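You operate a simulated robot arm through the tools that you are given. There is no shell and no other tool. Be economical: measure what you need, move in short steps, check, and stop when the job is done.

Carry out the task below with a simulated two-armed robot. There is one attempt and no reset: what you move stays moved.

TASK
Mains out: mute unit 1, lock the incubator, shut the warm box down.
Fine: hang the blue-edged card on drawer 2; warm box switch off, dial to 30 C; unit 1 stays on.

Only the result counts: the job must be done as asked and must still hold three seconds after the hand-in. Knocking over, shifting, dropping, spilling or breaking anything else fails it.

THE ROBOT
Two 7-joint arms with two-finger parallel grippers on one trunk, on a base that drives. Base frame: it is fixed to the floor where the robot stands at the start and does not move with it; the origin is under the middle of the robot, x ahead of it, y to its left, z up. Units: m, degrees, N and s.
The left shoulder is at the start at [0.05, 0.168, 1.207], the right one opposite. With the tool pointing down near the work surface each hand reaches from about 0.1 to 0.6 m from the robot's upright axis, wherever it stands, measured 20 degrees to its own side. Places, roughly: bench breaker [1.3, 1.1, 1.2]; clear key [0.6, -1.8, 1]; cold breaker [1.2, 1.1, 1.2]; copy key [0.6, -1.9, 1]; disc key of the computer [0.6, -1.8, 0.9]; done key of the incubator [0.5, -0.5, 1.4]; eject key [0.6, -2, 1]; heat breaker [1.1, 1.1, 1.2]; hood breaker [1, 1.1, 1.2]; incubator switch [0.6, -0.1, 0.9]; info key of the incubator [0.5, -0.3, 1.4]; key four [0.6, -1.7, 1]; key one [0.6, -1.6, 1]; key three [0.6, -1.7, 1]; key two [0.6, -1.6, 1]; load key of the incubator [0.5, -0.3, 1.4]. Payload 1.57 kg a hand.
The tool frame of a hand sits at the grasp point between the pads (the TCP): z along the fingers, y along the line on which they close. The tips reach 0.03 m beyond it. Largest opening 0.08 m; finger width 0.017, thickness 0.012; the body of the gripper, 0.04 by 0.082 m, starts 0.08 m behind the TCP.
Orientation is that of the tool frame in the base frame, as a unit quaternion [x, y, z, w]. With the fingers straight down and closing along the base's y, the tool's x points along the base's -x, its y along +y and its z along -z.

THE INTERFACE
- The arms move only by the tool nudge_tool. It takes "left_plan", "right_plan" or both (then of equal length, played together; a hand with none holds still); each is a list of rows, each a list of 3 entries, a list of its own where there are three numbers: the shift along the tool's x, y, z in units of 20 mm (1.0 is 20 mm), then the turn, a rotation vector about the tool's x, y, z in units of 4 degrees (1.0 is 4 degrees), then the opening, from 0 (shut) to 1 (fully open). In form: [[[x, y, z], [rx, ry, rz], fingers], ...]. A call has 1 to 8 rows; each row shifts and turns the commanded pose from where the row before left it, along the tool's axes as they then stand. A call with a number of a shift or a turn outside -1 to 1 is refused whole. Each row takes 0.2 s and may step no farther than 0.05 m and 8.6 degrees from the row before; otherwise, or with a gripper value out of range, the whole call is refused. A pose out of reach is approached as far as the arm can. The call stops where the force on the tool passes 90 N (or 10 N more than at its start, if that is more) or the arm is blocked; 0.2 s more then pass. The fingers move at their own pace (about 0.045 m/s each) and stop on an object; they squeeze with about 23 N. The grip force told is the motor's: it shows also when the fingers shut on nothing. Time passes only in rows, and 0.2 s behind the last, so rows that do not move let the fingers close. The reply holds the time, the measured pose of the TCP, the force on the tool along the base axes, the opening and the grip force, in the units named above and with some noise, with the torque about the TCP (base axes, N m) and any sound that the robot's microphone picked up, and new pictures: "show" is both (left out), scene, wrist or none (wrist: the cameras of the hands that moved).
- Cameras (640 x 400 px; columns grow to the right, rows downward): "scene" is now at [0.0925, 0.0375, 1.3805]; the picture's right is [0.58, -0.82, 0.00], its down [-0.73, -0.51, -0.46] and it looks along [0.37, 0.26, -0.89] (base axes); focal length 214 px, centre (320, 200). "left" rides on the left gripper at [0.072, 0.007, -0.122] in its tool frame; the picture's right is [-0.09, 1.00, 0.00], its down [-0.84, -0.08, -0.54] and it looks along [-0.54, -0.05, 0.84] (tool axes); focal length 238 px, centre (320, 200). "right" rides on the right gripper at [0.072, -0.007, -0.122] in its tool frame; the picture's right is [0.09, 1.00, 0.00], its down [-0.84, 0.08, -0.54] and it looks along [-0.54, 0.05, 0.84] (tool axes); focal length 238 px, centre (320, 200). There is no depth. A picture from a camera that has moved, and an enlarged one, comes with that camera's place and axes in the base frame and with its lens.
- raise_lower(by): slides the trunk up (or, below 0, down) by that many m; the arms and the scene camera ride with it, the base frame stays. It gives what a move gives, with no picture.
- base_move(legs): drives the robot by 1 to 6 legs, each [ahead, left, turn to the left] in m, m and degrees, along the robot's own axes; the way and the turn of a leg run together, so that a leg with both is an arc; at most 1.5 m and 180 degrees a leg. The arms and the cameras ride along, it lands a little off, and it stops where it bumps. It gives what a move gives, and a new picture of the scene camera.
- pan_tilt(pan, tilt): turns the head with the scene camera to pan (to the left, within 80 degrees either way) and tilt (down, from -29 to 69), counted from straight ahead of the robot. It gives what a move gives, and a new picture of the scene camera.
- inspect(camera, box): a new picture of the part [left, top, right, bottom] of that camera's present view, enlarged. It takes no simulated time.
- finish_job(): hands the job in; it is judged then, once.

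Work in short steps. Places have to be worked out from the pictures, the camera data and where the tool is seen: move nearer, look again, correct. Check each grasp and each placing, and mend what went wrong. You have 120 turns and 260 pictures in all, those below and enlarged ones among them. Open the grippers and draw the arms clear of the work before you hand the job in, unless the task says otherwise; then end with one line.

The tools are called after "Emit:" as name(argument=value, ...) on one line, values as JSON. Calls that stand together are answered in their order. nudge_tool: Moves the arms, as the interface text tells. Its arguments: {"type":"object","properties":{"left_plan":{"type":"array"},"right_plan":{"type":"array"},"show":{"type":"string","enum":["both","scene","wrist","none"]}},"required":[]} The other tools are called the same way: raise_lower (by) slides the trunk up or down; base_move (legs) drives the base; pan_tilt (pan, tilt) turns the head that bears the scene camera; inspect (camera, box) takes an enlarged picture of a part of a camera's view; finish_job () hands the job in.

At the start:

```text
t: 0.0
left_tool_pos: [0.4598, 0.0624, 0.9992]
left_tcp_rot: [-0.001, 1.0, 0.0, 0.001]
left_contact_force: [-0.1, 0.3, 0.4]
left_moment: [0.0, 0.0, 0.0]
left_finger_gap: 0.0799
left_grip_force: 0.1
right_tool_pos: [0.4075, -0.3074, 0.9994]
right_tcp_rot: [0.0, 1.0, 0.0, 0.001]
right_contact_force: [-0.5, 0.8, 0.0]
right_moment: [0.0, 0.0, 0.01]
right_finger_gap: 0.08
right_grip_force: 0.1
trunk travel left (down, up): [-0.375, 0.068]
robot x, y, heading: [0.002, -0.0031, -0.1]
head pan, tilt: [35.3, 62.8]
```

scene: 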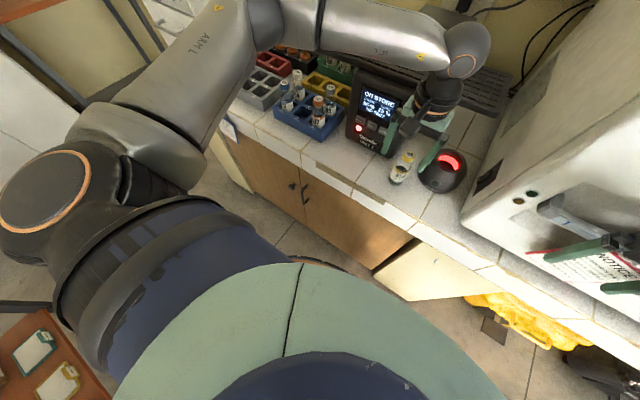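
right: 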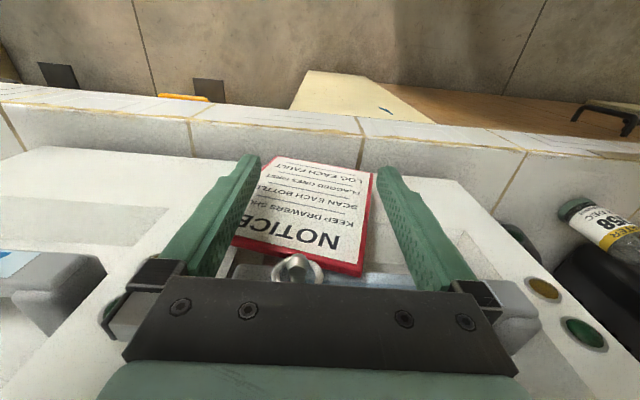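
left: 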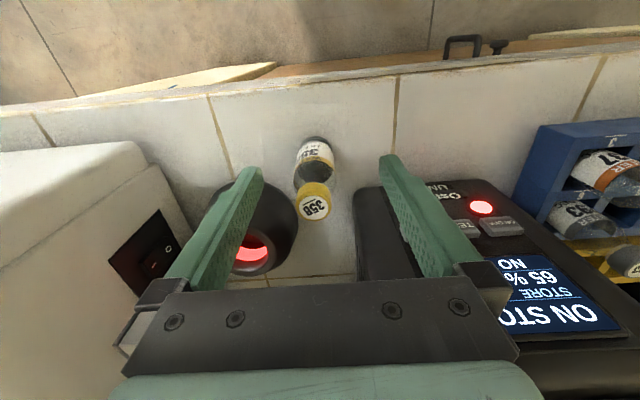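

The scene shows a bench with unit 1 (on-store display), a scanner and the incubator with a notice. I look around with the head first.

Emit:
pan_tilt(pan=-30, tilt=25)

Emit:
pan_tilt(pan=20, tilt=25)

Emit:
pan_tilt(pan=75, tilt=25)

Emit:
pan_tilt(pan=-78, tilt=25)

```text
t: 1.4
left_tool_pos: [0.4579, 0.0608, 1.0003]
left_tcp_rot: [-0.001, 1.0, 0.001, 0.0]
left_contact_force: [0.5, -0.5, -0.9]
left_moment: [0.02, 0.0, -0.04]
left_finger_gap: 0.0801
left_grip_force: 0.0
right_tool_pos: [0.4071, -0.3072, 0.9996]
right_tcp_rot: [0.0, 1.0, 0.0, 0.001]
right_contact_force: [-0.4, -0.2, -0.8]
right_moment: [-0.01, -0.01, 0.01]
right_finger_gap: 0.0799
right_grip_force: 0.0
trunk travel left (down, up): [-0.375, 0.068]
robot x, y, heading: [0.0035, 0.0042, -0.0]
head pan, tilt: [-30.0, 25.0]
camera scene: at [0.1205, -0.0451, 1.4337], right [-0.5, -0.87, 0.0], down [-0.37, 0.21, -0.91], along [0.79, -0.45, -0.42], focal length 214 px, centre (320, 200)
```

scene: 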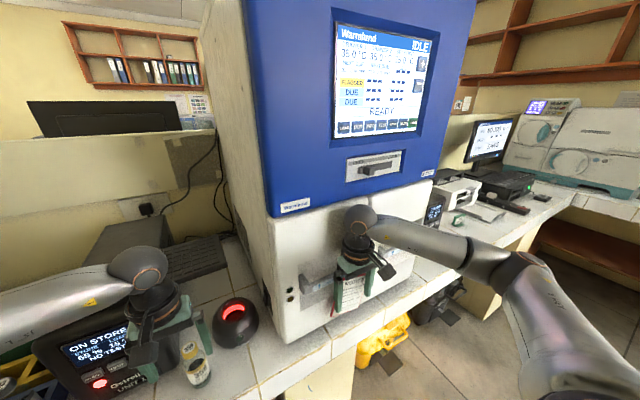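

```text
t: 2.5
left_tool_pos: [0.4587, 0.061, 0.9995]
left_tcp_rot: [-0.002, 1.0, 0.0, 0.0]
left_contact_force: [0.0, 0.4, 1.3]
left_moment: [0.0, -0.03, -0.01]
left_finger_gap: 0.0798
left_grip_force: 0.0
right_tool_pos: [0.4072, -0.308, 1.0]
right_tcp_rot: [0.0, 1.0, 0.0, 0.0]
right_contact_force: [-0.7, 0.2, 1.0]
right_moment: [0.02, 0.0, -0.01]
right_finger_gap: 0.08
right_grip_force: 0.1
trunk travel left (down, up): [-0.375, 0.068]
robot x, y, heading: [0.0027, -0.0016, -0.2]
head pan, tilt: [20.0, 25.0]
camera scene: at [0.1273, 0.0324, 1.4337], right [0.34, -0.94, 0.0], down [-0.4, -0.14, -0.91], along [0.85, 0.31, -0.42], focal length 214 px, centre (320, 200)
```

scene: 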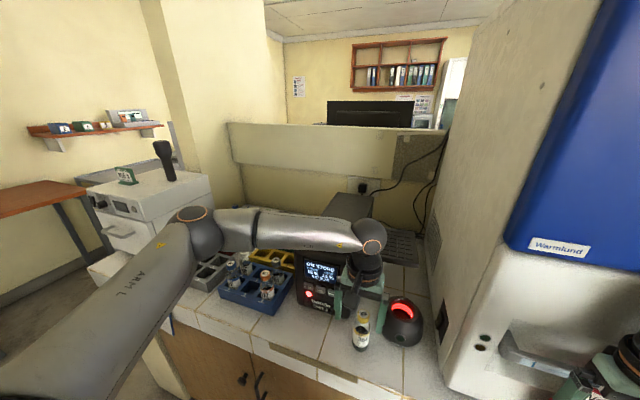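

```text
t: 3.8
left_tool_pos: [0.4586, 0.0601, 0.9999]
left_tcp_rot: [-0.001, 1.0, -0.001, 0.001]
left_contact_force: [-0.9, -0.2, -0.3]
left_moment: [0.0, 0.01, -0.01]
left_finger_gap: 0.0801
left_grip_force: 0.1
right_tool_pos: [0.4075, -0.3065, 1.0006]
right_tcp_rot: [0.0, 1.0, 0.0, 0.0]
right_contact_force: [0.8, 0.2, -0.2]
right_moment: [-0.01, 0.0, -0.02]
right_finger_gap: 0.0802
right_grip_force: 0.0
trunk travel left (down, up): [-0.375, 0.068]
robot x, y, heading: [-0.003, -0.0029, -0.2]
head pan, tilt: [75.0, 25.0]
camera scene: at [0.0646, 0.0899, 1.4337], right [0.97, -0.26, 0.0], down [-0.11, -0.41, -0.91], along [0.24, 0.88, -0.42], focal length 214 px, centre (320, 200)
```

scene: 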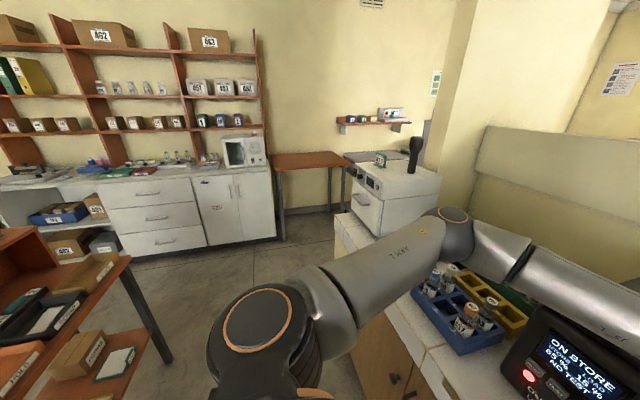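

```text
t: 6.2
left_tool_pos: [0.4575, 0.0611, 0.9997]
left_tcp_rot: [-0.001, 1.0, 0.0, 0.0]
left_contact_force: [-0.5, -0.2, 0.0]
left_moment: [0.0, 0.06, -0.02]
left_finger_gap: 0.0801
left_grip_force: 0.1
right_tool_pos: [0.4068, -0.3083, 0.9996]
right_tcp_rot: [0.001, 1.0, -0.001, 0.0]
right_contact_force: [-0.4, 0.3, -0.3]
right_moment: [-0.01, -0.01, 0.0]
right_finger_gap: 0.0797
right_grip_force: 0.1
trunk travel left (down, up): [-0.375, 0.068]
robot x, y, heading: [0.0021, 0.0012, -0.1]
head pan, tilt: [-78.0, 25.0]
camera scene: at [0.0599, -0.0892, 1.4337], right [-0.98, -0.21, 0.0], down [-0.09, 0.41, -0.91], along [0.19, -0.89, -0.42], focal length 214 px, centre (320, 200)
```

scene: 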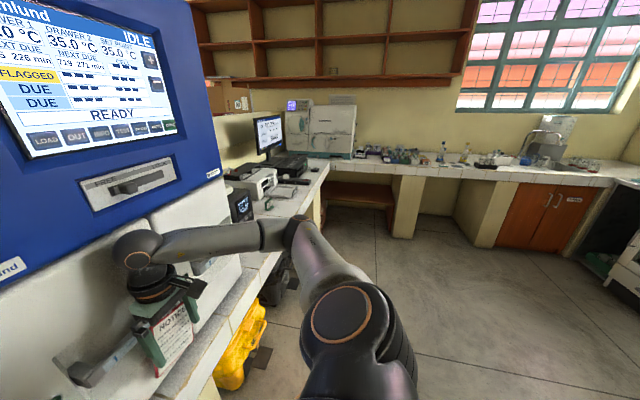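

I enlarge the interesting regions.

Emit:
inspect(camera="scene", box=[0, 0, 240, 150])

Emit:
inspect(camera="scene", box=[220, 100, 380, 220])

Emit:
inspect(camera="right", box=[180, 140, 440, 300])

Emit:
pan_tilt(pan=75, tilt=25)

Emit:
inspect(camera="scene", box=[0, 190, 160, 400])

Emit:
inspect(camera="scene", box=[320, 90, 460, 240])

Emit:
inspect(camera="scene", box=[180, 110, 290, 220])

Emit:
pan_tilt(pan=80, tilt=60)

```text
2.67 times, centred on (120, 75) of scene
camera zoom: at [0.0599, -0.0892, 1.4337], right [-0.98, -0.21, 0.0], down [-0.09, 0.41, -0.91], along [0.19, -0.89, -0.42], focal length 572 px, centre (853, 533)
```

zoom: 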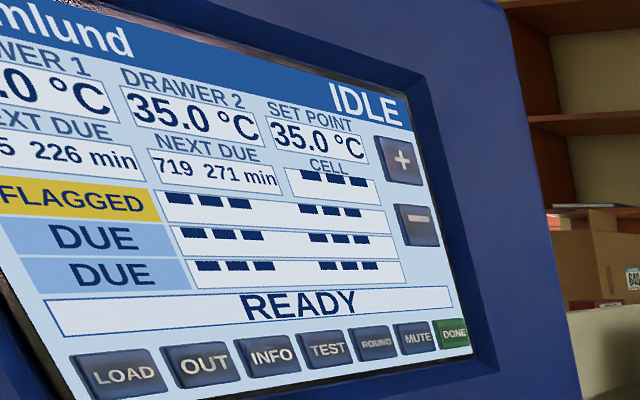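

```text
3.33 times, centred on (300, 160) of scene
camera zoom: at [0.0599, -0.0892, 1.4337], right [-0.98, -0.21, 0.0], down [-0.09, 0.41, -0.91], along [0.19, -0.89, -0.42], focal length 715 px, centre (387, 333)
```

zoom: 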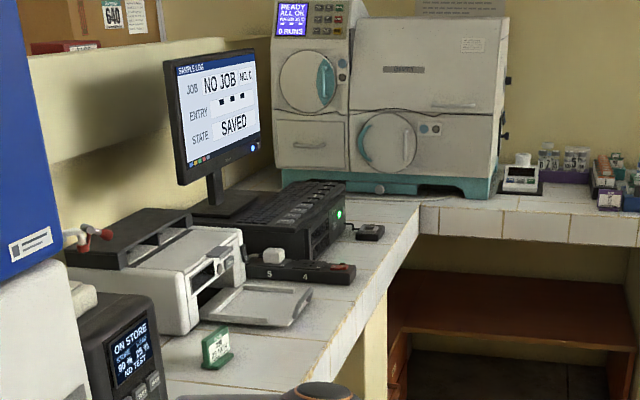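

```text
2.46 times, centred on (310, 220) of right
camera zoom: at [0.3352, -0.3139, 1.1222], right [-0.09, 1.0, 0.0], down [0.84, 0.08, 0.54], along [0.54, 0.05, -0.84], focal length 587 px, centre (345, 151)
```

zoom: 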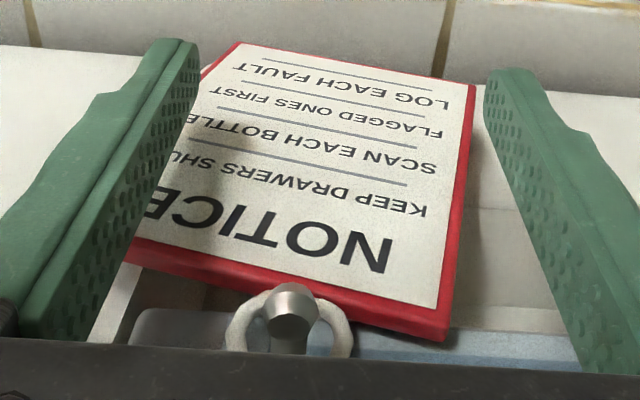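

```text
t: 8.5
left_tool_pos: [0.4583, 0.0621, 1.0001]
left_tcp_rot: [-0.001, 1.0, 0.0, 0.0]
left_contact_force: [-1.3, -0.3, -0.2]
left_moment: [-0.03, -0.04, 0.0]
left_finger_gap: 0.08
left_grip_force: 0.1
right_tool_pos: [0.4067, -0.3067, 1.0012]
right_tcp_rot: [0.0, 1.0, 0.0, 0.001]
right_contact_force: [-0.4, -0.2, 0.8]
right_moment: [0.02, 0.0, 0.01]
right_finger_gap: 0.08
right_grip_force: 0.0
trunk travel left (down, up): [-0.375, 0.068]
robot x, y, heading: [0.0035, 0.0004, 0.1]
head pan, tilt: [75.0, 25.0]
camera scene: at [0.0646, 0.0899, 1.4337], right [0.97, -0.26, 0.0], down [-0.11, -0.41, -0.91], along [0.23, 0.88, -0.42], focal length 214 px, centre (320, 200)
```

scene: 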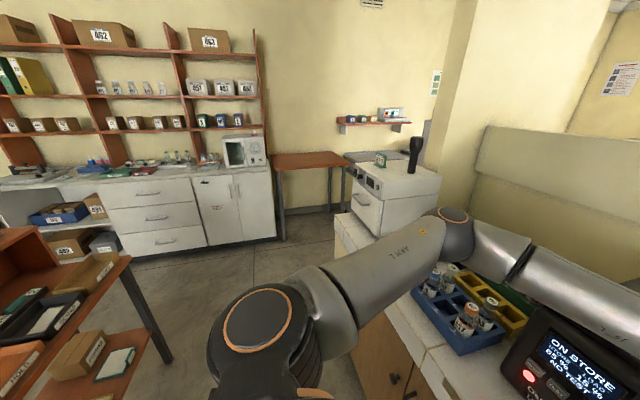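

```text
1.90 times, centred on (80, 295) of scene
camera zoom: at [0.0646, 0.0899, 1.4337], right [0.97, -0.26, 0.0], down [-0.11, -0.41, -0.91], along [0.23, 0.88, -0.42], focal length 408 px, centre (777, 19)
```

zoom: 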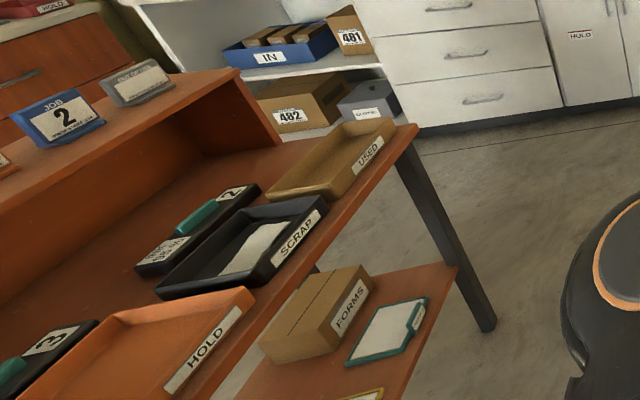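

```text
2.67 times, centred on (390, 165) of scene
camera zoom: at [0.0646, 0.0899, 1.4337], right [0.97, -0.26, 0.0], down [-0.11, -0.41, -0.91], along [0.23, 0.88, -0.42], focal length 572 px, centre (133, 293)
```

zoom: 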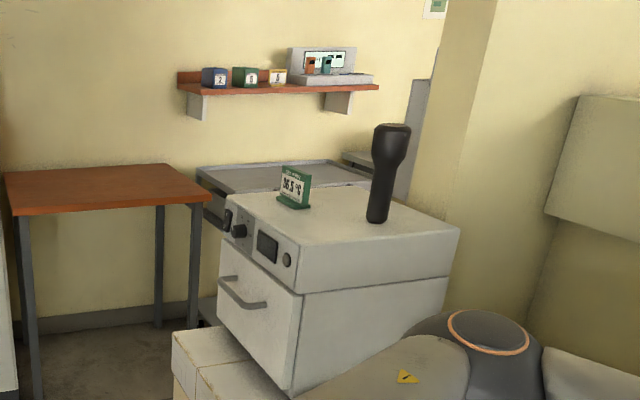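

```text
3.64 times, centred on (235, 165) of scene
camera zoom: at [0.0646, 0.0899, 1.4337], right [0.97, -0.26, 0.0], down [-0.11, -0.41, -0.91], along [0.23, 0.88, -0.42], focal length 780 px, centre (629, 327)
```

zoom: 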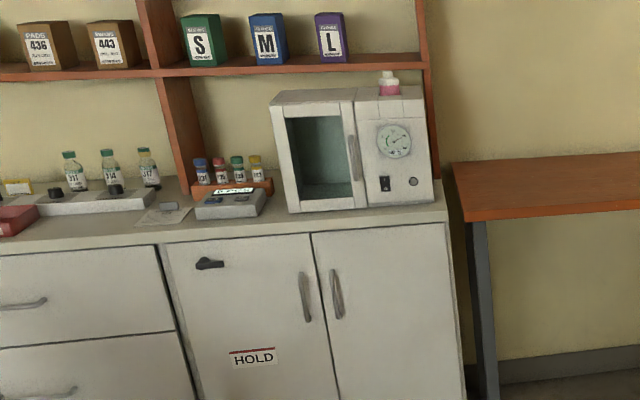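

```text
t: 9.6
left_tool_pos: [0.4591, 0.0603, 0.9996]
left_tcp_rot: [0.0, 1.0, 0.0, 0.001]
left_contact_force: [0.7, -0.5, -0.4]
left_moment: [0.02, 0.0, -0.02]
left_finger_gap: 0.0801
left_grip_force: 0.0
right_tool_pos: [0.4082, -0.3076, 1.0011]
right_tcp_rot: [0.001, 1.0, 0.0, -0.001]
right_contact_force: [0.3, -0.5, -0.1]
right_moment: [0.03, 0.0, 0.02]
right_finger_gap: 0.0797
right_grip_force: 0.2
trunk travel left (down, up): [-0.375, 0.068]
robot x, y, heading: [0.0001, 0.001, -0.1]
head pan, tilt: [80.0, 60.0]
camera scene: at [0.0523, 0.0666, 1.3837], right [0.98, -0.17, 0.0], down [-0.15, -0.85, -0.5], along [0.09, 0.49, -0.87], focal length 214 px, centre (320, 200)
```

scene: 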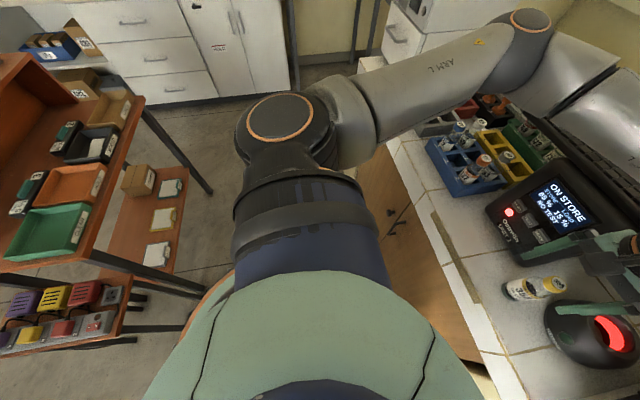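

Emit:
inspect(camera="scene", box=[100, 150, 220, 280])

Emit:
inspect(camera="scene", box=[470, 160, 640, 270])

Emit:
inspect(camera="left", box=[340, 140, 640, 380])

Emit:
inspect(camera="scene", box=[0, 60, 220, 280])

```text
3.08 times, centred on (160, 215) of scene
camera zoom: at [0.0523, 0.0666, 1.3837], right [0.98, -0.17, 0.0], down [-0.15, -0.85, -0.5], along [0.09, 0.49, -0.87], focal length 660 px, centre (812, 154)
```

zoom: 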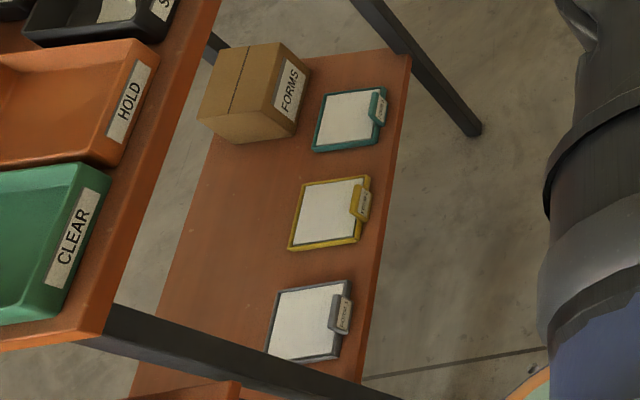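

```text
3.64 times, centred on (555, 215) of scene
camera zoom: at [0.0523, 0.0666, 1.3837], right [0.98, -0.17, 0.0], down [-0.15, -0.85, -0.5], along [0.09, 0.49, -0.87], focal length 780 px, centre (-534, 146)
```

zoom: 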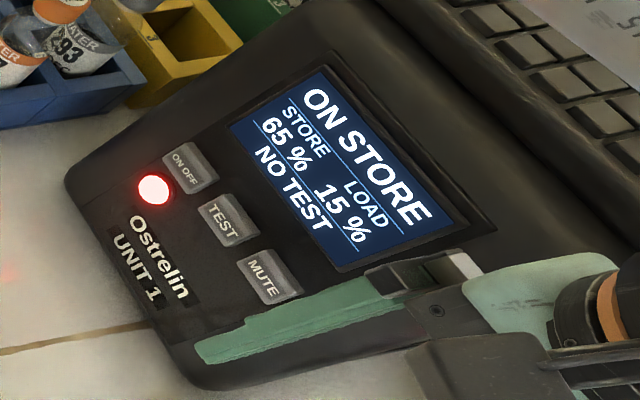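

```text
1.67 times, centred on (490, 260) of left
camera zoom: at [0.3862, 0.0685, 1.1222], right [0.09, 1.0, 0.0], down [0.84, -0.08, 0.54], along [0.54, -0.05, -0.84], focal length 397 px, centre (37, 100)
```

zoom: 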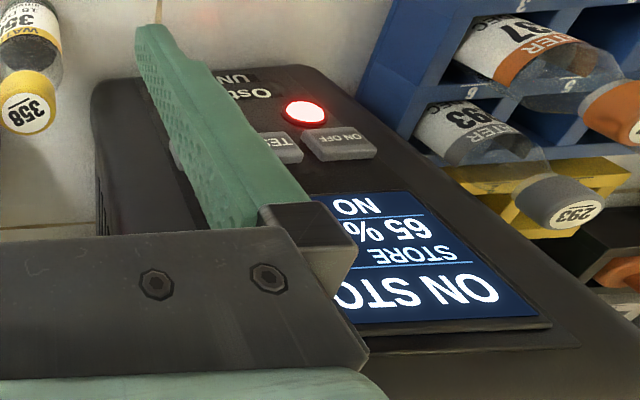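

```text
1.82 times, centred on (110, 170) of scene
camera zoom: at [0.0523, 0.0666, 1.3837], right [0.98, -0.17, 0.0], down [-0.15, -0.85, -0.5], along [0.09, 0.49, -0.87], focal length 390 px, centre (702, 254)
```

zoom: 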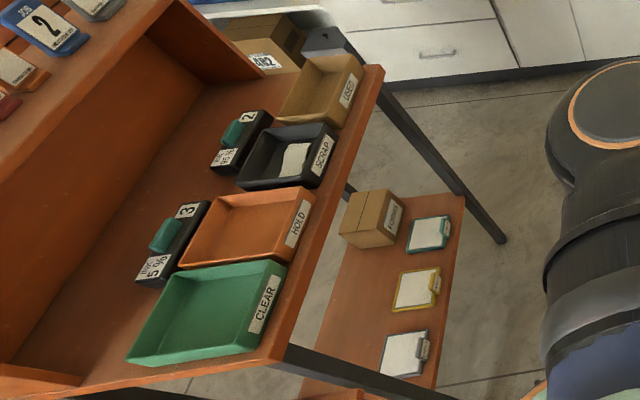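

The blue-edged card is not on the trolley's lower shelf (teal, yellow, grey). By triangulation, unit 1's ON/OFF key is near (0.529, 0.2145, 0.962), so MUTE is near (0.527, 0.142, 0.962). I raise the left hand and go over MUTE with shut fingers.

Emit:
nudge_tool(left_plan=[[[0, 0, -1], [0, 0, 0], 0], [[0, 0, -1], [0, 0, 0], 0], [[-0.8, 1, -1], [0, 0, 0], 0], [[-0.8, 1, 0], [0, 0, 0], 0], [[-0.8, 1, 0], [0, 0, 0], 0], [[-0.8, 1, 0], [0, 0, 0], 0]], show="wrist")

Emit:
pan_tilt(pan=45, tilt=50)

```text
t: 10.9
left_tool_pos: [0.5236, 0.1427, 1.0597]
left_tcp_rot: [-0.001, 1.0, -0.001, -0.001]
left_contact_force: [0.0, 0.6, 0.5]
left_moment: [0.0, -0.01, 0.03]
left_finger_gap: 0.0
left_grip_force: 21.6
right_tool_pos: [0.4071, -0.3072, 0.9995]
right_tcp_rot: [0.0, 1.0, 0.0, 0.0]
right_contact_force: [-0.4, 0.0, -0.4]
right_moment: [0.0, 0.01, -0.01]
right_finger_gap: 0.0798
right_grip_force: 0.0
trunk travel left (down, up): [-0.375, 0.068]
robot x, y, heading: [0.0025, 0.0027, -0.2]
head pan, tilt: [80.0, 60.0]
camera left: at [0.4508, 0.1495, 1.1814], right [0.09, 1.0, 0.0], down [0.84, -0.08, 0.54], along [0.54, -0.05, -0.84], focal length 238 px, centre (320, 200)
```

left: 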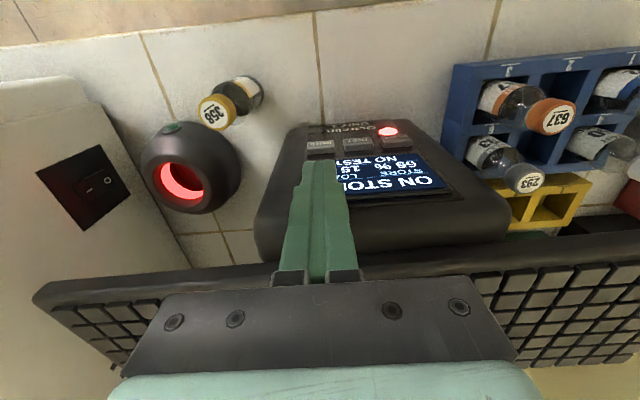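

```text
t: 12.0
left_tool_pos: [0.5238, 0.1411, 1.0601]
left_tcp_rot: [-0.001, 1.0, 0.0, -0.001]
left_contact_force: [-0.3, 0.1, -0.2]
left_moment: [-0.01, 0.0, 0.0]
left_finger_gap: 0.0
left_grip_force: 21.9
right_tool_pos: [0.4073, -0.3065, 1.0007]
right_tcp_rot: [0.0, 1.0, 0.0, 0.0]
right_contact_force: [0.0, -0.3, 0.7]
right_moment: [0.02, -0.04, 0.02]
right_finger_gap: 0.0801
right_grip_force: 0.0
trunk travel left (down, up): [-0.375, 0.068]
robot x, y, heading: [0.0007, -0.0031, 0.1]
head pan, tilt: [45.0, 50.0]
camera scene: at [0.0951, 0.0554, 1.3962], right [0.71, -0.71, 0.0], down [-0.54, -0.54, -0.64], along [0.45, 0.45, -0.77], focal length 214 px, centre (320, 200)
```

scene: 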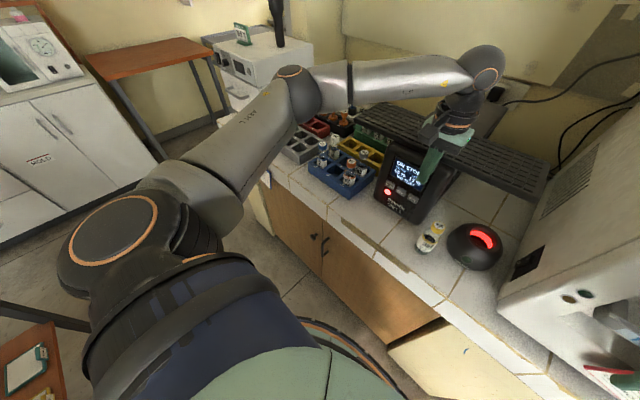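

Emit:
inspect(camera="left", box=[240, 100, 440, 220])

Emit:
inspect(camera="scene", box=[360, 130, 480, 240])

```text
3.20 times, centred on (340, 160) of left
camera zoom: at [0.4503, 0.1488, 1.1817], right [0.09, 1.0, 0.0], down [0.84, -0.08, 0.54], along [0.54, -0.05, -0.84], focal length 763 px, centre (256, 328)
```

zoom: 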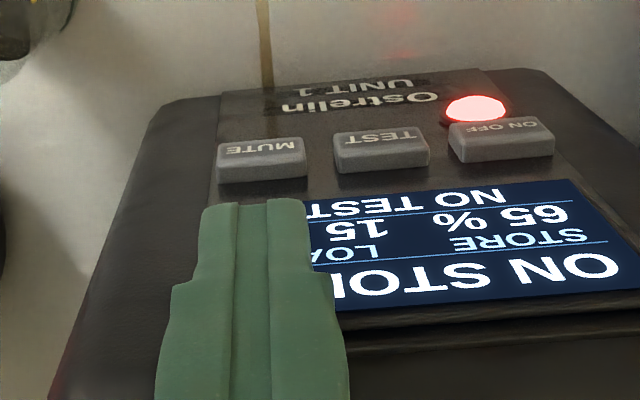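

```text
3.64 times, centred on (420, 185) of scene
camera zoom: at [0.0951, 0.0554, 1.3962], right [0.71, -0.71, 0.0], down [-0.54, -0.54, -0.64], along [0.45, 0.45, -0.77], focal length 780 px, centre (-44, 254)
```

zoom: 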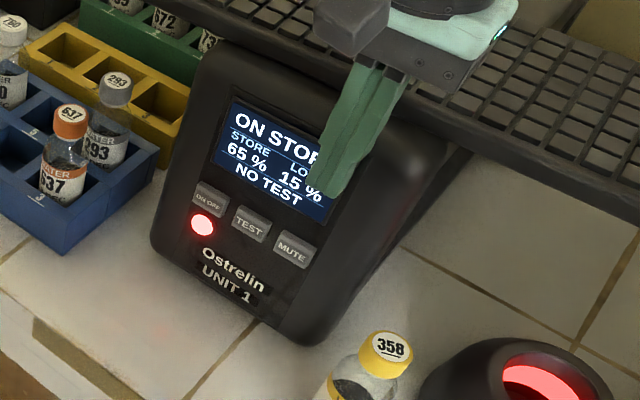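

MUTE sits at about (0.528, 0.1435). I descend onto it gently.

Emit:
nudge_tool(left_plan=[[[0, 0, 1], [0, 0, 0], 0], [[0, 0, 1], [0, 0, 0], 0], [[0, 0, 0.8], [0, 0, 0], 0], [[0, 0, 0.3], [0, 0, 0], 0]], show="scene")

Emit:
inspect(camera="scene", box=[360, 130, 480, 240])

```text
t: 13.0
left_tool_pos: [0.522, 0.1404, 0.9984]
left_tcp_rot: [-0.001, 1.0, 0.0, 0.0]
left_contact_force: [0.1, 0.7, 0.6]
left_moment: [0.01, 0.0, 0.04]
left_finger_gap: 0.0
left_grip_force: 21.4
right_tool_pos: [0.4072, -0.3075, 0.9993]
right_tcp_rot: [0.0, 1.0, 0.0, 0.0]
right_contact_force: [0.6, -0.6, -0.8]
right_moment: [0.0, -0.01, 0.01]
right_finger_gap: 0.08
right_grip_force: 0.1
trunk travel left (down, up): [-0.375, 0.068]
robot x, y, heading: [0.0047, -0.0003, 0.0]
head pan, tilt: [45.0, 50.0]
camera scene: at [0.0951, 0.0553, 1.3963], right [0.71, -0.71, 0.0], down [-0.54, -0.54, -0.64], along [0.45, 0.45, -0.77], focal length 214 px, centre (320, 200)
```

scene: 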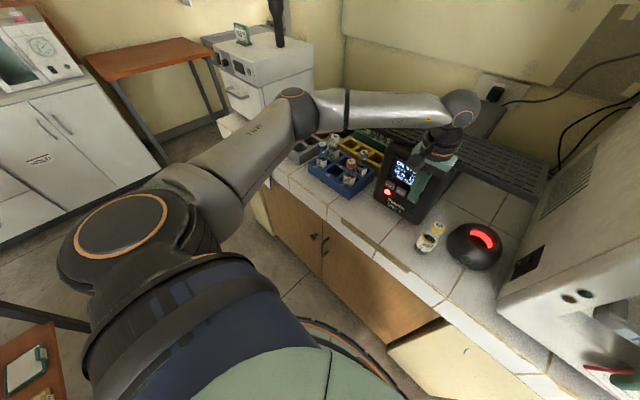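

```text
3.64 times, centred on (420, 185) of scene
camera zoom: at [0.0951, 0.0553, 1.3963], right [0.71, -0.71, 0.0], down [-0.54, -0.54, -0.64], along [0.45, 0.45, -0.77], focal length 780 px, centre (-44, 254)
```

zoom: 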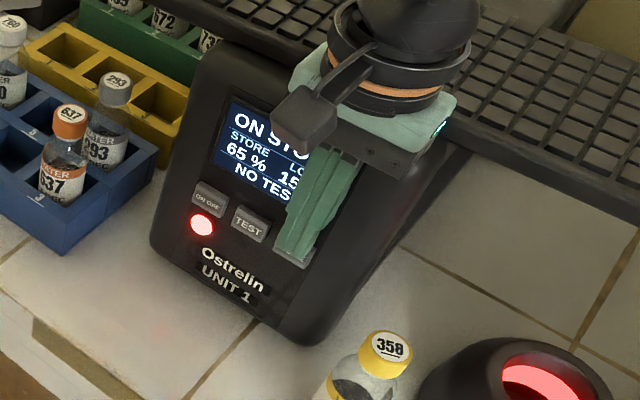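

The tip is right over MUTE; I press in small steps.

Emit:
nudge_tool(left_plan=[[[0, 0, 0.2], [0, 0, 0], 0], [[0, 0, 0.2], [0, 0, 0], 0]], show="none")

Emit:
inspect(camera="scene", box=[360, 130, 480, 240])

```text
t: 13.6
left_tool_pos: [0.5225, 0.1409, 0.9899]
left_tcp_rot: [0.0, 1.0, 0.001, 0.001]
left_contact_force: [-0.5, 1.4, 1.2]
left_moment: [0.03, -0.05, -0.03]
left_finger_gap: 0.0001
left_grip_force: 21.2
right_tool_pos: [0.4067, -0.3067, 1.0006]
right_tcp_rot: [0.0, 1.0, 0.0, 0.0]
right_contact_force: [0.3, -0.2, 0.7]
right_moment: [-0.01, -0.01, 0.03]
right_finger_gap: 0.0799
right_grip_force: 0.1
trunk travel left (down, up): [-0.375, 0.068]
robot x, y, heading: [0.0024, -0.0002, 0.1]
head pan, tilt: [45.0, 50.0]
```

```text
3.64 times, centred on (420, 185) of scene
camera zoom: at [0.095, 0.0554, 1.3963], right [0.71, -0.71, 0.0], down [-0.54, -0.54, -0.64], along [0.45, 0.45, -0.77], focal length 780 px, centre (-44, 254)
```

zoom: 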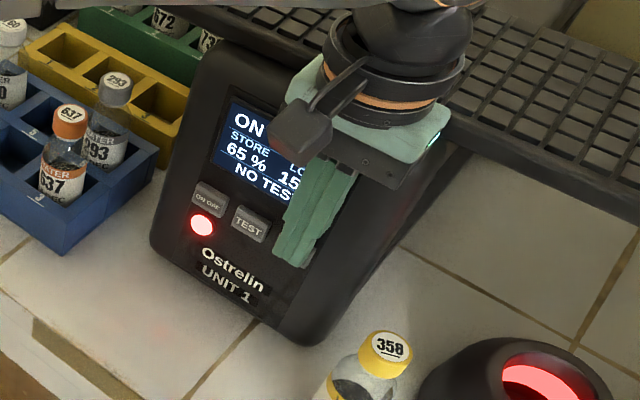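

Nearly no force yet; I go on pressing.

Emit:
nudge_tool(left_plan=[[[0, 0, 0.15], [0, 0, 0], 0], [[0, 0, 0.15], [0, 0, 0], 0]], show="none")

Emit:
inspect(camera="scene", box=[360, 130, 480, 240])

```text
t: 14.2
left_tool_pos: [0.5225, 0.141, 0.99]
left_tcp_rot: [-0.002, 1.0, -0.001, 0.006]
left_contact_force: [7.9, 4.0, 32.3]
left_moment: [0.93, 0.28, -0.24]
left_finger_gap: 0.0001
left_grip_force: 20.8
right_tool_pos: [0.4059, -0.3077, 1.0021]
right_tcp_rot: [0.0, 1.0, 0.0, 0.0]
right_contact_force: [0.1, 0.0, 0.9]
right_moment: [0.01, 0.02, 0.0]
right_finger_gap: 0.0799
right_grip_force: 0.1
trunk travel left (down, up): [-0.375, 0.068]
robot x, y, heading: [0.0002, 0.0021, -0.1]
head pan, tilt: [45.0, 50.0]
heard: click
```

```text
3.64 times, centred on (420, 185) of scene
camera zoom: at [0.0932, 0.0549, 1.397], right [0.71, -0.71, 0.0], down [-0.54, -0.54, -0.64], along [0.46, 0.45, -0.77], focal length 780 px, centre (-44, 254)
```

zoom: 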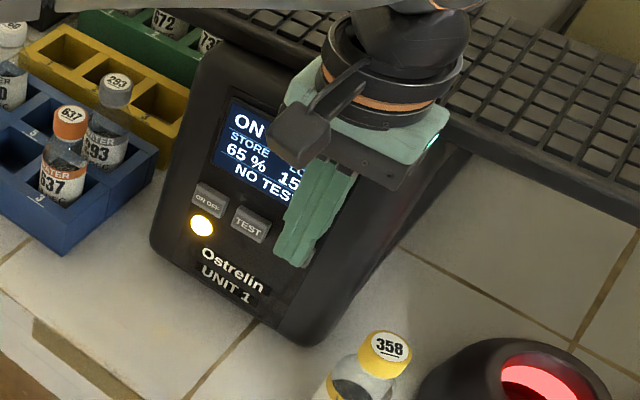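

A click, and the lamp has turned amber: muted. I lift the left hand and back it off towards the robot, and raise the right hand from the notice too.

Emit:
nudge_tool(left_plan=[[[0, 0, -1], [0, 0, 0], 0], [[0, 0, -1], [0, 0, 0], 0], [[0, 0, -1], [0, 0, 0], 0], [[0, 0, -1], [0, 0, 0], 0], [[1, 0, -1], [0, 0, 0], 0], [[1, 0, -1], [0, 0, 0], 0], [[1, 0, 0], [0, 0, 0], 0], [[1, 0, 0], [0, 0, 0], 0]], right_plan=[[[0, 0, -1], [0, 0, 0], 1], [[0, 0, -1], [0, 0, 0], 1], [[0, 0, -1], [0, 0, 0], 1], [[0, 0, -1], [0, 0, 0], 1], [[1, 0, -1], [0, 0, 0], 1], [[1, 0, -1], [0, 0, 0], 1], [[1, 0, 0], [0, 0, 0], 1], [[1, 0, 0], [0, 0, 0], 1]], show="none")

Emit:
pan_tilt(pan=-25, tilt=50)

Emit:
inspect(camera="left", box=[200, 60, 520, 260])

Emit:
inspect(camera="right", box=[0, 0, 640, 400])

```text
t: 16.0
left_tool_pos: [0.4422, 0.1391, 1.1054]
left_tcp_rot: [-0.001, 1.0, 0.0, 0.001]
left_contact_force: [0.1, 0.4, 0.0]
left_moment: [-0.04, -0.01, -0.04]
left_finger_gap: 0.0
left_grip_force: 20.9
right_tool_pos: [0.3257, -0.3073, 1.1215]
right_tcp_rot: [0.0, 1.0, 0.0, 0.0]
right_contact_force: [0.4, 0.0, 0.2]
right_moment: [-0.01, -0.02, -0.01]
right_finger_gap: 0.0803
right_grip_force: 0.0
trunk travel left (down, up): [-0.375, 0.068]
robot x, y, heading: [-0.0001, -0.0016, -0.2]
head pan, tilt: [45.0, 50.0]
```

```text
t: 17.4
left_tool_pos: [0.4412, 0.1396, 1.1047]
left_tcp_rot: [-0.001, 1.0, -0.001, 0.0]
left_contact_force: [-0.8, -0.6, 0.3]
left_moment: [-0.01, 0.06, 0.01]
left_finger_gap: 0.0001
left_grip_force: 21.2
right_tool_pos: [0.3263, -0.308, 1.1205]
right_tcp_rot: [0.0, 1.0, 0.0, 0.0]
right_contact_force: [0.0, 0.4, 0.1]
right_moment: [0.0, -0.01, 0.02]
right_finger_gap: 0.0801
right_grip_force: 0.0
trunk travel left (down, up): [-0.375, 0.068]
robot x, y, heading: [0.0013, -0.0003, -0.1]
head pan, tilt: [-25.0, 50.0]
camera scene: at [0.1105, -0.0316, 1.3962], right [-0.42, -0.91, 0.0], down [-0.69, 0.32, -0.64], along [0.58, -0.27, -0.77], focal length 214 px, centre (320, 200)
```

scene: 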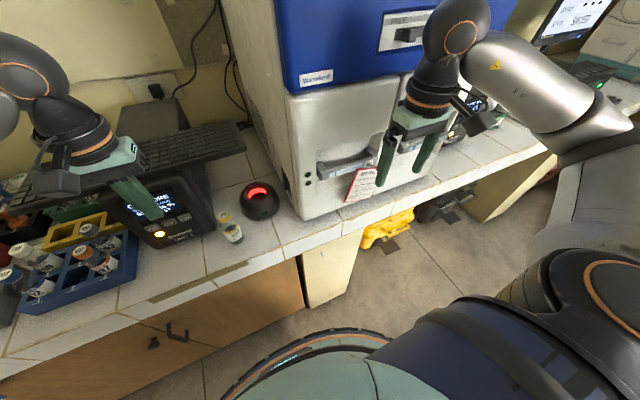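

```text
2.00 times, centred on (360, 160) of left
camera zoom: at [0.3704, 0.1472, 1.2267], right [0.09, 1.0, 0.0], down [0.84, -0.08, 0.54], along [0.54, -0.05, -0.84], focal length 477 px, centre (240, 280)
```

zoom: 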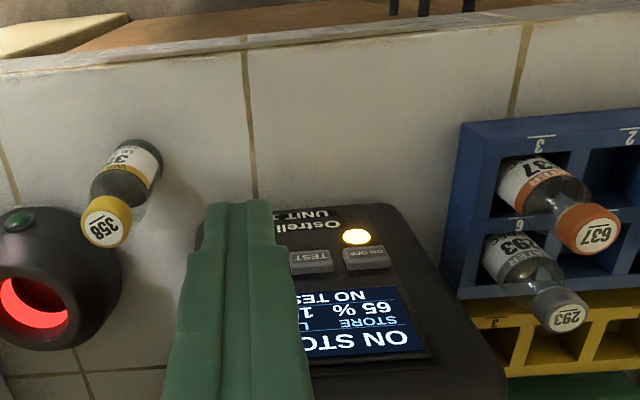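

```text
1.00 times, centred on (320, 200) of right (not enlarged: the box is as wide or as high as the picture)
camera zoom: at [0.2553, -0.3139, 1.2424], right [-0.09, 1.0, 0.0], down [0.84, 0.08, 0.54], along [0.54, 0.05, -0.84], focal length 238 px, centre (320, 200)
```

zoom: 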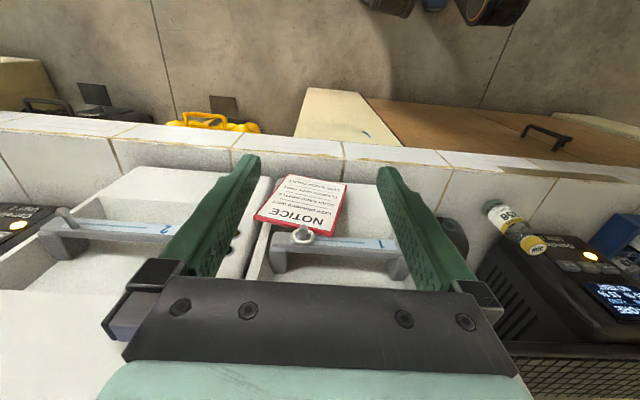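

Amber lamp and display still ON STORE: good. Drawers 1 and 2 are seen by their handles; I back off to view the incubator's front and search for the blue-edged card.

Emit:
base_move(legs=[[-0.45, 0, 0]])

Emit:
inspect(camera="scene", box=[200, 50, 480, 250])

Emit:
pan_tilt(pan=-75, tilt=35)

Emit:
pan_tilt(pan=75, tilt=35)

```text
t: 20.0
left_tool_pos: [0.0718, 0.1384, 1.1045]
left_tcp_rot: [0.001, 1.0, 0.0, 0.0]
left_contact_force: [-0.5, 0.7, 0.7]
left_moment: [-0.02, 0.0, 0.0]
left_finger_gap: 0.0001
left_grip_force: 20.9
right_tool_pos: [-0.0427, -0.3076, 1.1198]
right_tcp_rot: [0.002, 1.0, 0.0, -0.001]
right_contact_force: [0.6, -0.1, 0.9]
right_moment: [-0.01, 0.0, 0.02]
right_finger_gap: 0.0802
right_grip_force: 0.1
trunk travel left (down, up): [-0.375, 0.068]
robot x, y, heading: [-0.3681, -0.0013, -0.0]
head pan, tilt: [-25.0, 50.0]
stopped in leg 1: the robot was blocked; the commanded pose is now the measured one
camera scene: at [-0.26, -0.0325, 1.3962], right [-0.42, -0.91, 0.0], down [-0.69, 0.33, -0.64], along [0.58, -0.27, -0.77], focal length 214 px, centre (320, 200)
```

scene: 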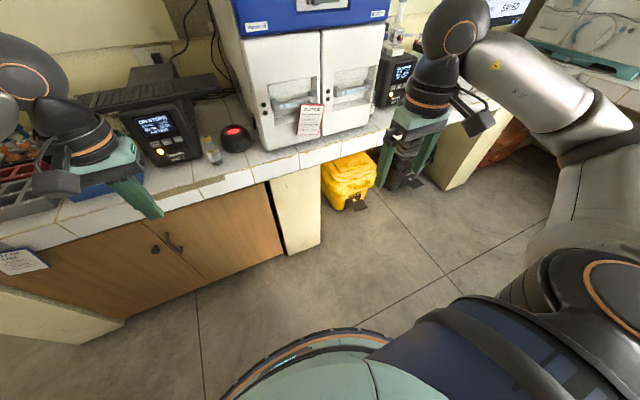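

```text
2.00 times, centred on (340, 150) of scene
camera zoom: at [-0.26, -0.0325, 1.3962], right [-0.42, -0.91, 0.0], down [-0.69, 0.33, -0.64], along [0.58, -0.27, -0.77], focal length 429 px, centre (280, 300)
```

zoom: 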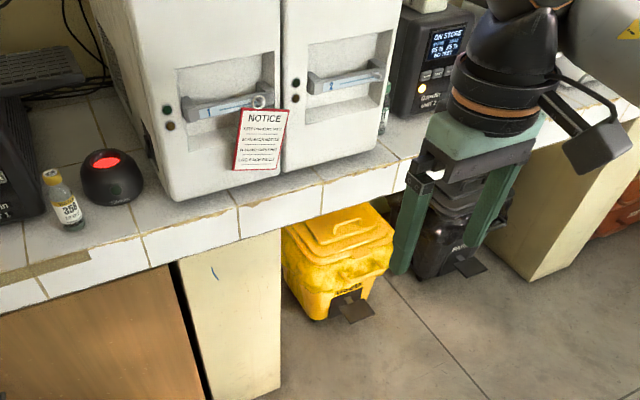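

```text
t: 21.2
left_tool_pos: [0.073, 0.1386, 1.1043]
left_tcp_rot: [-0.001, 1.0, 0.0, 0.0]
left_contact_force: [-0.5, -0.5, 0.4]
left_moment: [0.02, 0.01, -0.02]
left_finger_gap: 0.0001
left_grip_force: 20.8
right_tool_pos: [-0.0433, -0.3075, 1.119]
right_tcp_rot: [0.0, 1.0, 0.0, 0.0]
right_contact_force: [-0.3, -0.2, -0.2]
right_moment: [-0.04, 0.02, 0.0]
right_finger_gap: 0.0799
right_grip_force: 0.1
trunk travel left (down, up): [-0.375, 0.068]
robot x, y, heading: [-0.3725, -0.0008, -0.3]
head pan, tilt: [-75.0, 35.0]
camera scene: at [-0.3071, -0.0847, 1.418], right [-0.97, -0.26, 0.0], down [-0.15, 0.55, -0.82], along [0.21, -0.79, -0.57], focal length 214 px, centre (320, 200)
```

scene: 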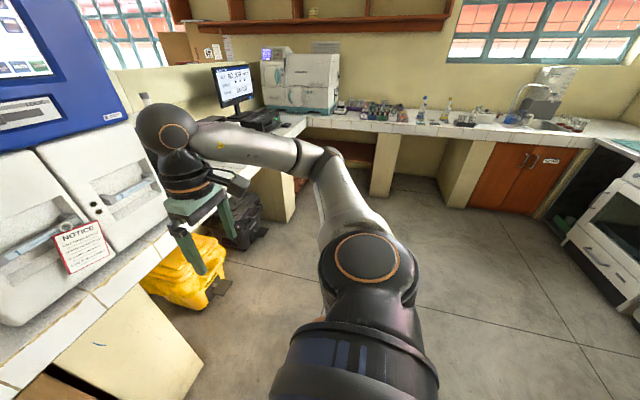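

```text
t: 23.6
left_tool_pos: [0.0719, 0.1381, 1.1048]
left_tcp_rot: [0.001, 1.0, 0.0, 0.0]
left_contact_force: [-0.5, 0.6, 0.0]
left_moment: [0.0, 0.05, 0.03]
left_finger_gap: 0.0002
left_grip_force: 20.9
right_tool_pos: [-0.0445, -0.3083, 1.1195]
right_tcp_rot: [0.001, 1.0, 0.0, 0.0]
right_contact_force: [-0.9, 0.8, 0.3]
right_moment: [-0.01, 0.02, 0.0]
right_finger_gap: 0.0798
right_grip_force: 0.0
trunk travel left (down, up): [-0.375, 0.068]
robot x, y, heading: [-0.3694, -0.0032, -0.1]
head pan, tilt: [75.0, 35.0]
camera scene: at [-0.3068, 0.0854, 1.418], right [0.97, -0.26, 0.0], down [-0.15, -0.55, -0.82], along [0.21, 0.79, -0.57], focal length 214 px, centre (320, 200)
```

scene: 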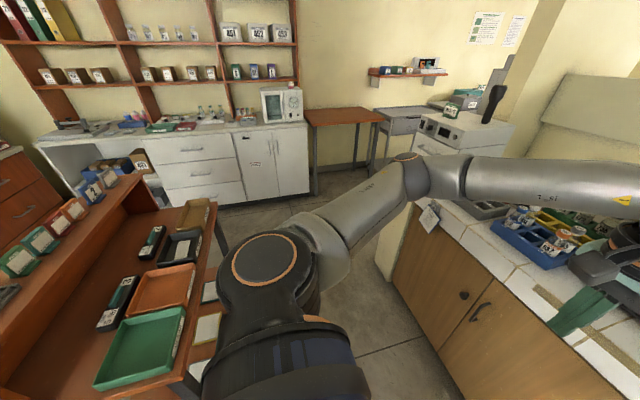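

A card hangs on the bench's front edge near (430,215). I enlarge it and the warm box.

Emit:
inspect(camera="scene", box=[390, 180, 470, 250])

Emit:
inspect(camera="scene", box=[360, 50, 530, 180])

Emit:
inspect(camera="scene", box=[220, 70, 330, 150])

```text
5.71 times, centred on (430, 215) of scene
camera zoom: at [-0.3068, 0.0854, 1.418], right [0.97, -0.26, 0.0], down [-0.15, -0.55, -0.82], along [0.21, 0.79, -0.57], focal length 1226 px, centre (-309, 114)
```

zoom: 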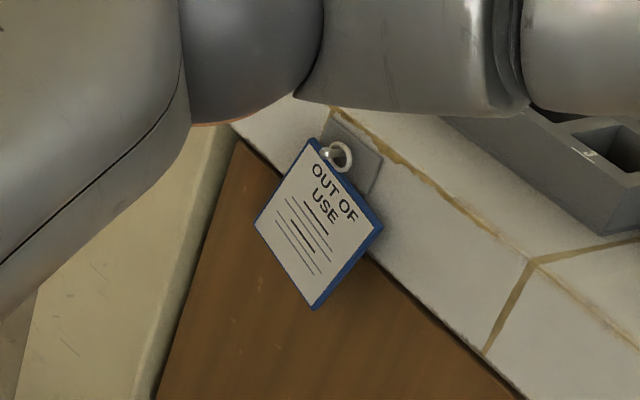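

```text
3.08 times, centred on (445, 115) of scene
camera zoom: at [-0.3068, 0.0854, 1.418], right [0.97, -0.26, 0.0], down [-0.15, -0.55, -0.82], along [0.21, 0.79, -0.57], focal length 660 px, centre (-65, 462)
```

zoom: 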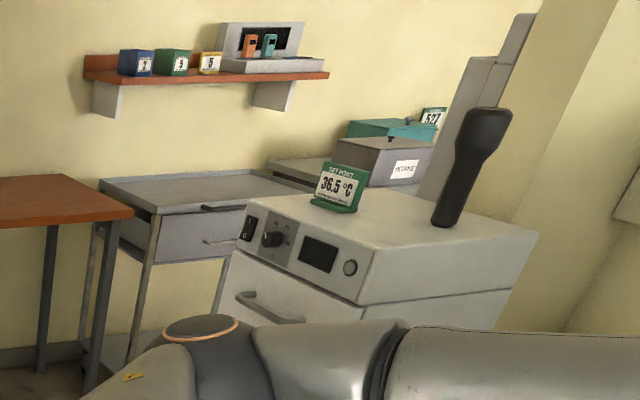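

```text
5.00 times, centred on (275, 110) of scene
camera zoom: at [-0.3068, 0.0854, 1.418], right [0.97, -0.26, 0.0], down [-0.15, -0.55, -0.82], along [0.21, 0.79, -0.57], focal length 1072 px, centre (545, 650)
```

zoom: 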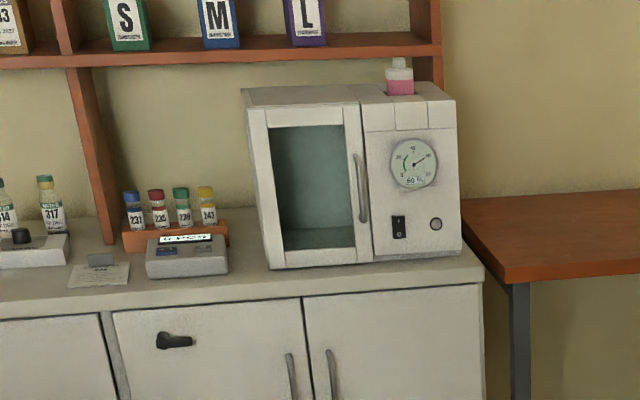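

The blue-edged "OUT OF USE" card hangs from a peg on the bench front near y≈0.7. I drive forward a little to clear the trolley behind, then left to it.

Emit:
base_move(legs=[[0.25, 0, 0], [0, 0.42, 0]])

Emit:
pan_tilt(pan=25, tilt=55)

```text
t: 29.2
left_tool_pos: [0.3267, 0.5531, 1.1039]
left_tcp_rot: [0.001, 1.0, 0.0, -0.001]
left_contact_force: [0.3, 0.5, 0.9]
left_moment: [0.0, -0.04, 0.02]
left_finger_gap: 0.0002
left_grip_force: 21.3
right_tool_pos: [0.2102, 0.1076, 1.1211]
right_tcp_rot: [0.002, 1.0, -0.001, 0.001]
right_contact_force: [-0.1, -0.8, 0.4]
right_moment: [0.02, 0.01, 0.0]
right_finger_gap: 0.08
right_grip_force: 0.2
trunk travel left (down, up): [-0.375, 0.068]
robot x, y, heading: [-0.1192, 0.4189, -0.5]
head pan, tilt: [75.0, 35.0]
camera scene: at [-0.0524, 0.5023, 1.418], right [0.96, -0.26, 0.0], down [-0.15, -0.55, -0.82], along [0.22, 0.79, -0.57], focal length 214 px, centre (320, 200)
```

scene: 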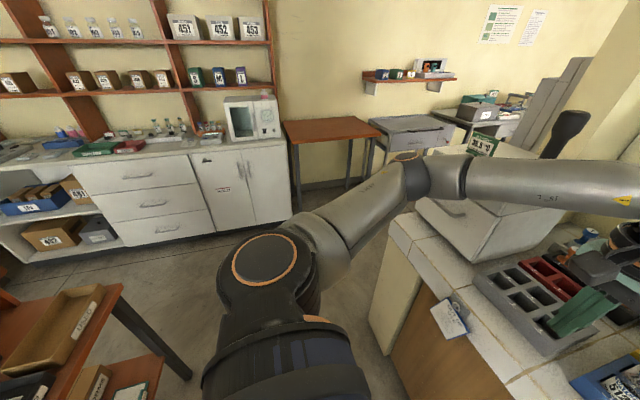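

```text
t: 30.4
left_tool_pos: [0.3282, 0.5533, 1.1048]
left_tcp_rot: [0.001, 1.0, 0.0, 0.0]
left_contact_force: [0.0, -0.1, -0.1]
left_moment: [-0.03, 0.04, -0.01]
left_finger_gap: 0.0
left_grip_force: 21.4
right_tool_pos: [0.2098, 0.1084, 1.1198]
right_tcp_rot: [0.002, 1.0, 0.0, 0.0]
right_contact_force: [-0.2, -0.7, -0.6]
right_moment: [0.01, -0.01, -0.01]
right_finger_gap: 0.0803
right_grip_force: 0.1
trunk travel left (down, up): [-0.375, 0.068]
robot x, y, heading: [-0.1113, 0.4166, -0.5]
head pan, tilt: [25.0, 55.0]
camera scene: at [-0.0101, 0.4473, 1.3898], right [0.42, -0.91, 0.0], down [-0.74, -0.34, -0.57], along [0.52, 0.24, -0.82], focal length 214 px, centre (320, 200)
```

scene: 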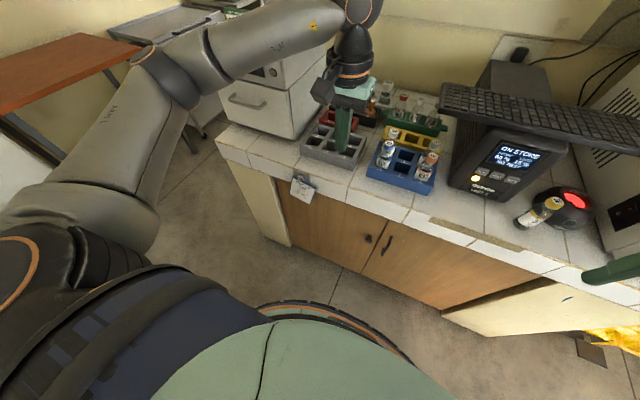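

Emit:
inspect(camera="scene", box=[270, 155, 340, 215])

Emit:
pan_tilt(pan=70, tilt=45)

Emit:
inspect(camera="left", box=[0, 0, 640, 400])

```text
6.67 times, centred on (305, 185) of scene
camera zoom: at [-0.0101, 0.4473, 1.3898], right [0.42, -0.91, 0.0], down [-0.74, -0.34, -0.57], along [0.52, 0.24, -0.82], focal length 1430 px, centre (420, 300)
```

zoom: 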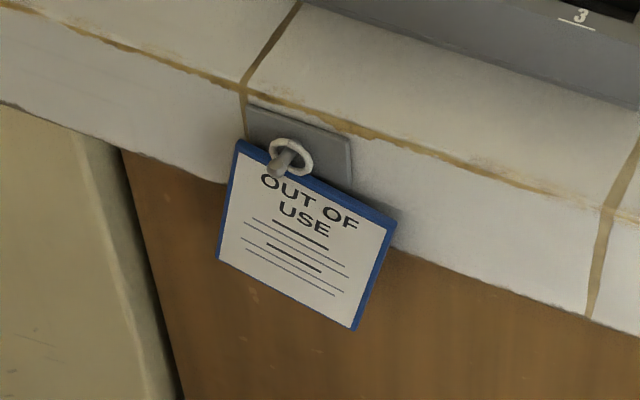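

```text
t: 31.5
left_tool_pos: [0.3277, 0.5546, 1.1044]
left_tcp_rot: [0.002, 1.0, 0.0, 0.0]
left_contact_force: [0.0, -0.3, 0.0]
left_moment: [0.05, 0.04, 0.0]
left_finger_gap: 0.0
left_grip_force: 21.1
right_tool_pos: [0.2099, 0.1069, 1.1198]
right_tcp_rot: [0.003, 1.0, -0.001, 0.0]
right_contact_force: [-0.3, -1.0, -0.4]
right_moment: [0.0, -0.02, -0.01]
right_finger_gap: 0.0801
right_grip_force: 0.1
trunk travel left (down, up): [-0.375, 0.068]
robot x, y, heading: [-0.1165, 0.4127, -0.4]
head pan, tilt: [70.0, 45.0]
camera scene: at [-0.0474, 0.4934, 1.4031], right [0.94, -0.35, 0.0], down [-0.25, -0.66, -0.71], along [0.25, 0.66, -0.71], focal length 214 px, centre (320, 200)
```

scene: 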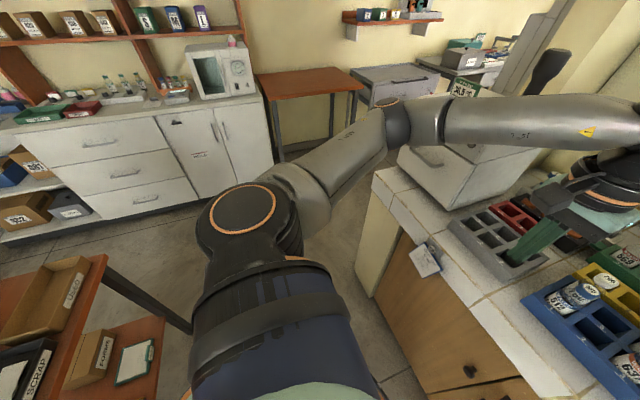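

```text
1.00 times, centred on (320, 200) of left (not enlarged: the box is as wide or as high as the picture)
camera zoom: at [0.255, 0.5619, 1.2264], right [0.09, 1.0, 0.0], down [0.84, -0.08, 0.54], along [0.54, -0.05, -0.84], focal length 238 px, centre (320, 200)
```

zoom: 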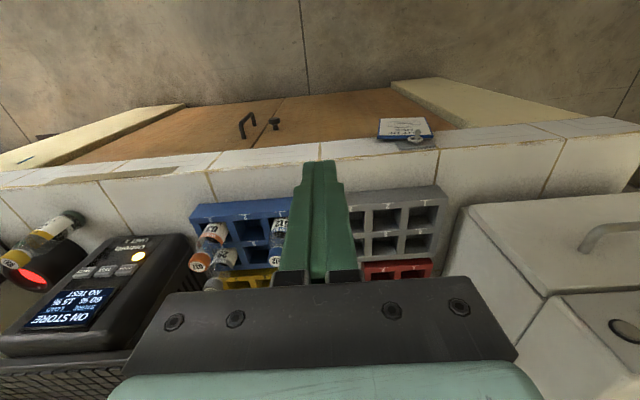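

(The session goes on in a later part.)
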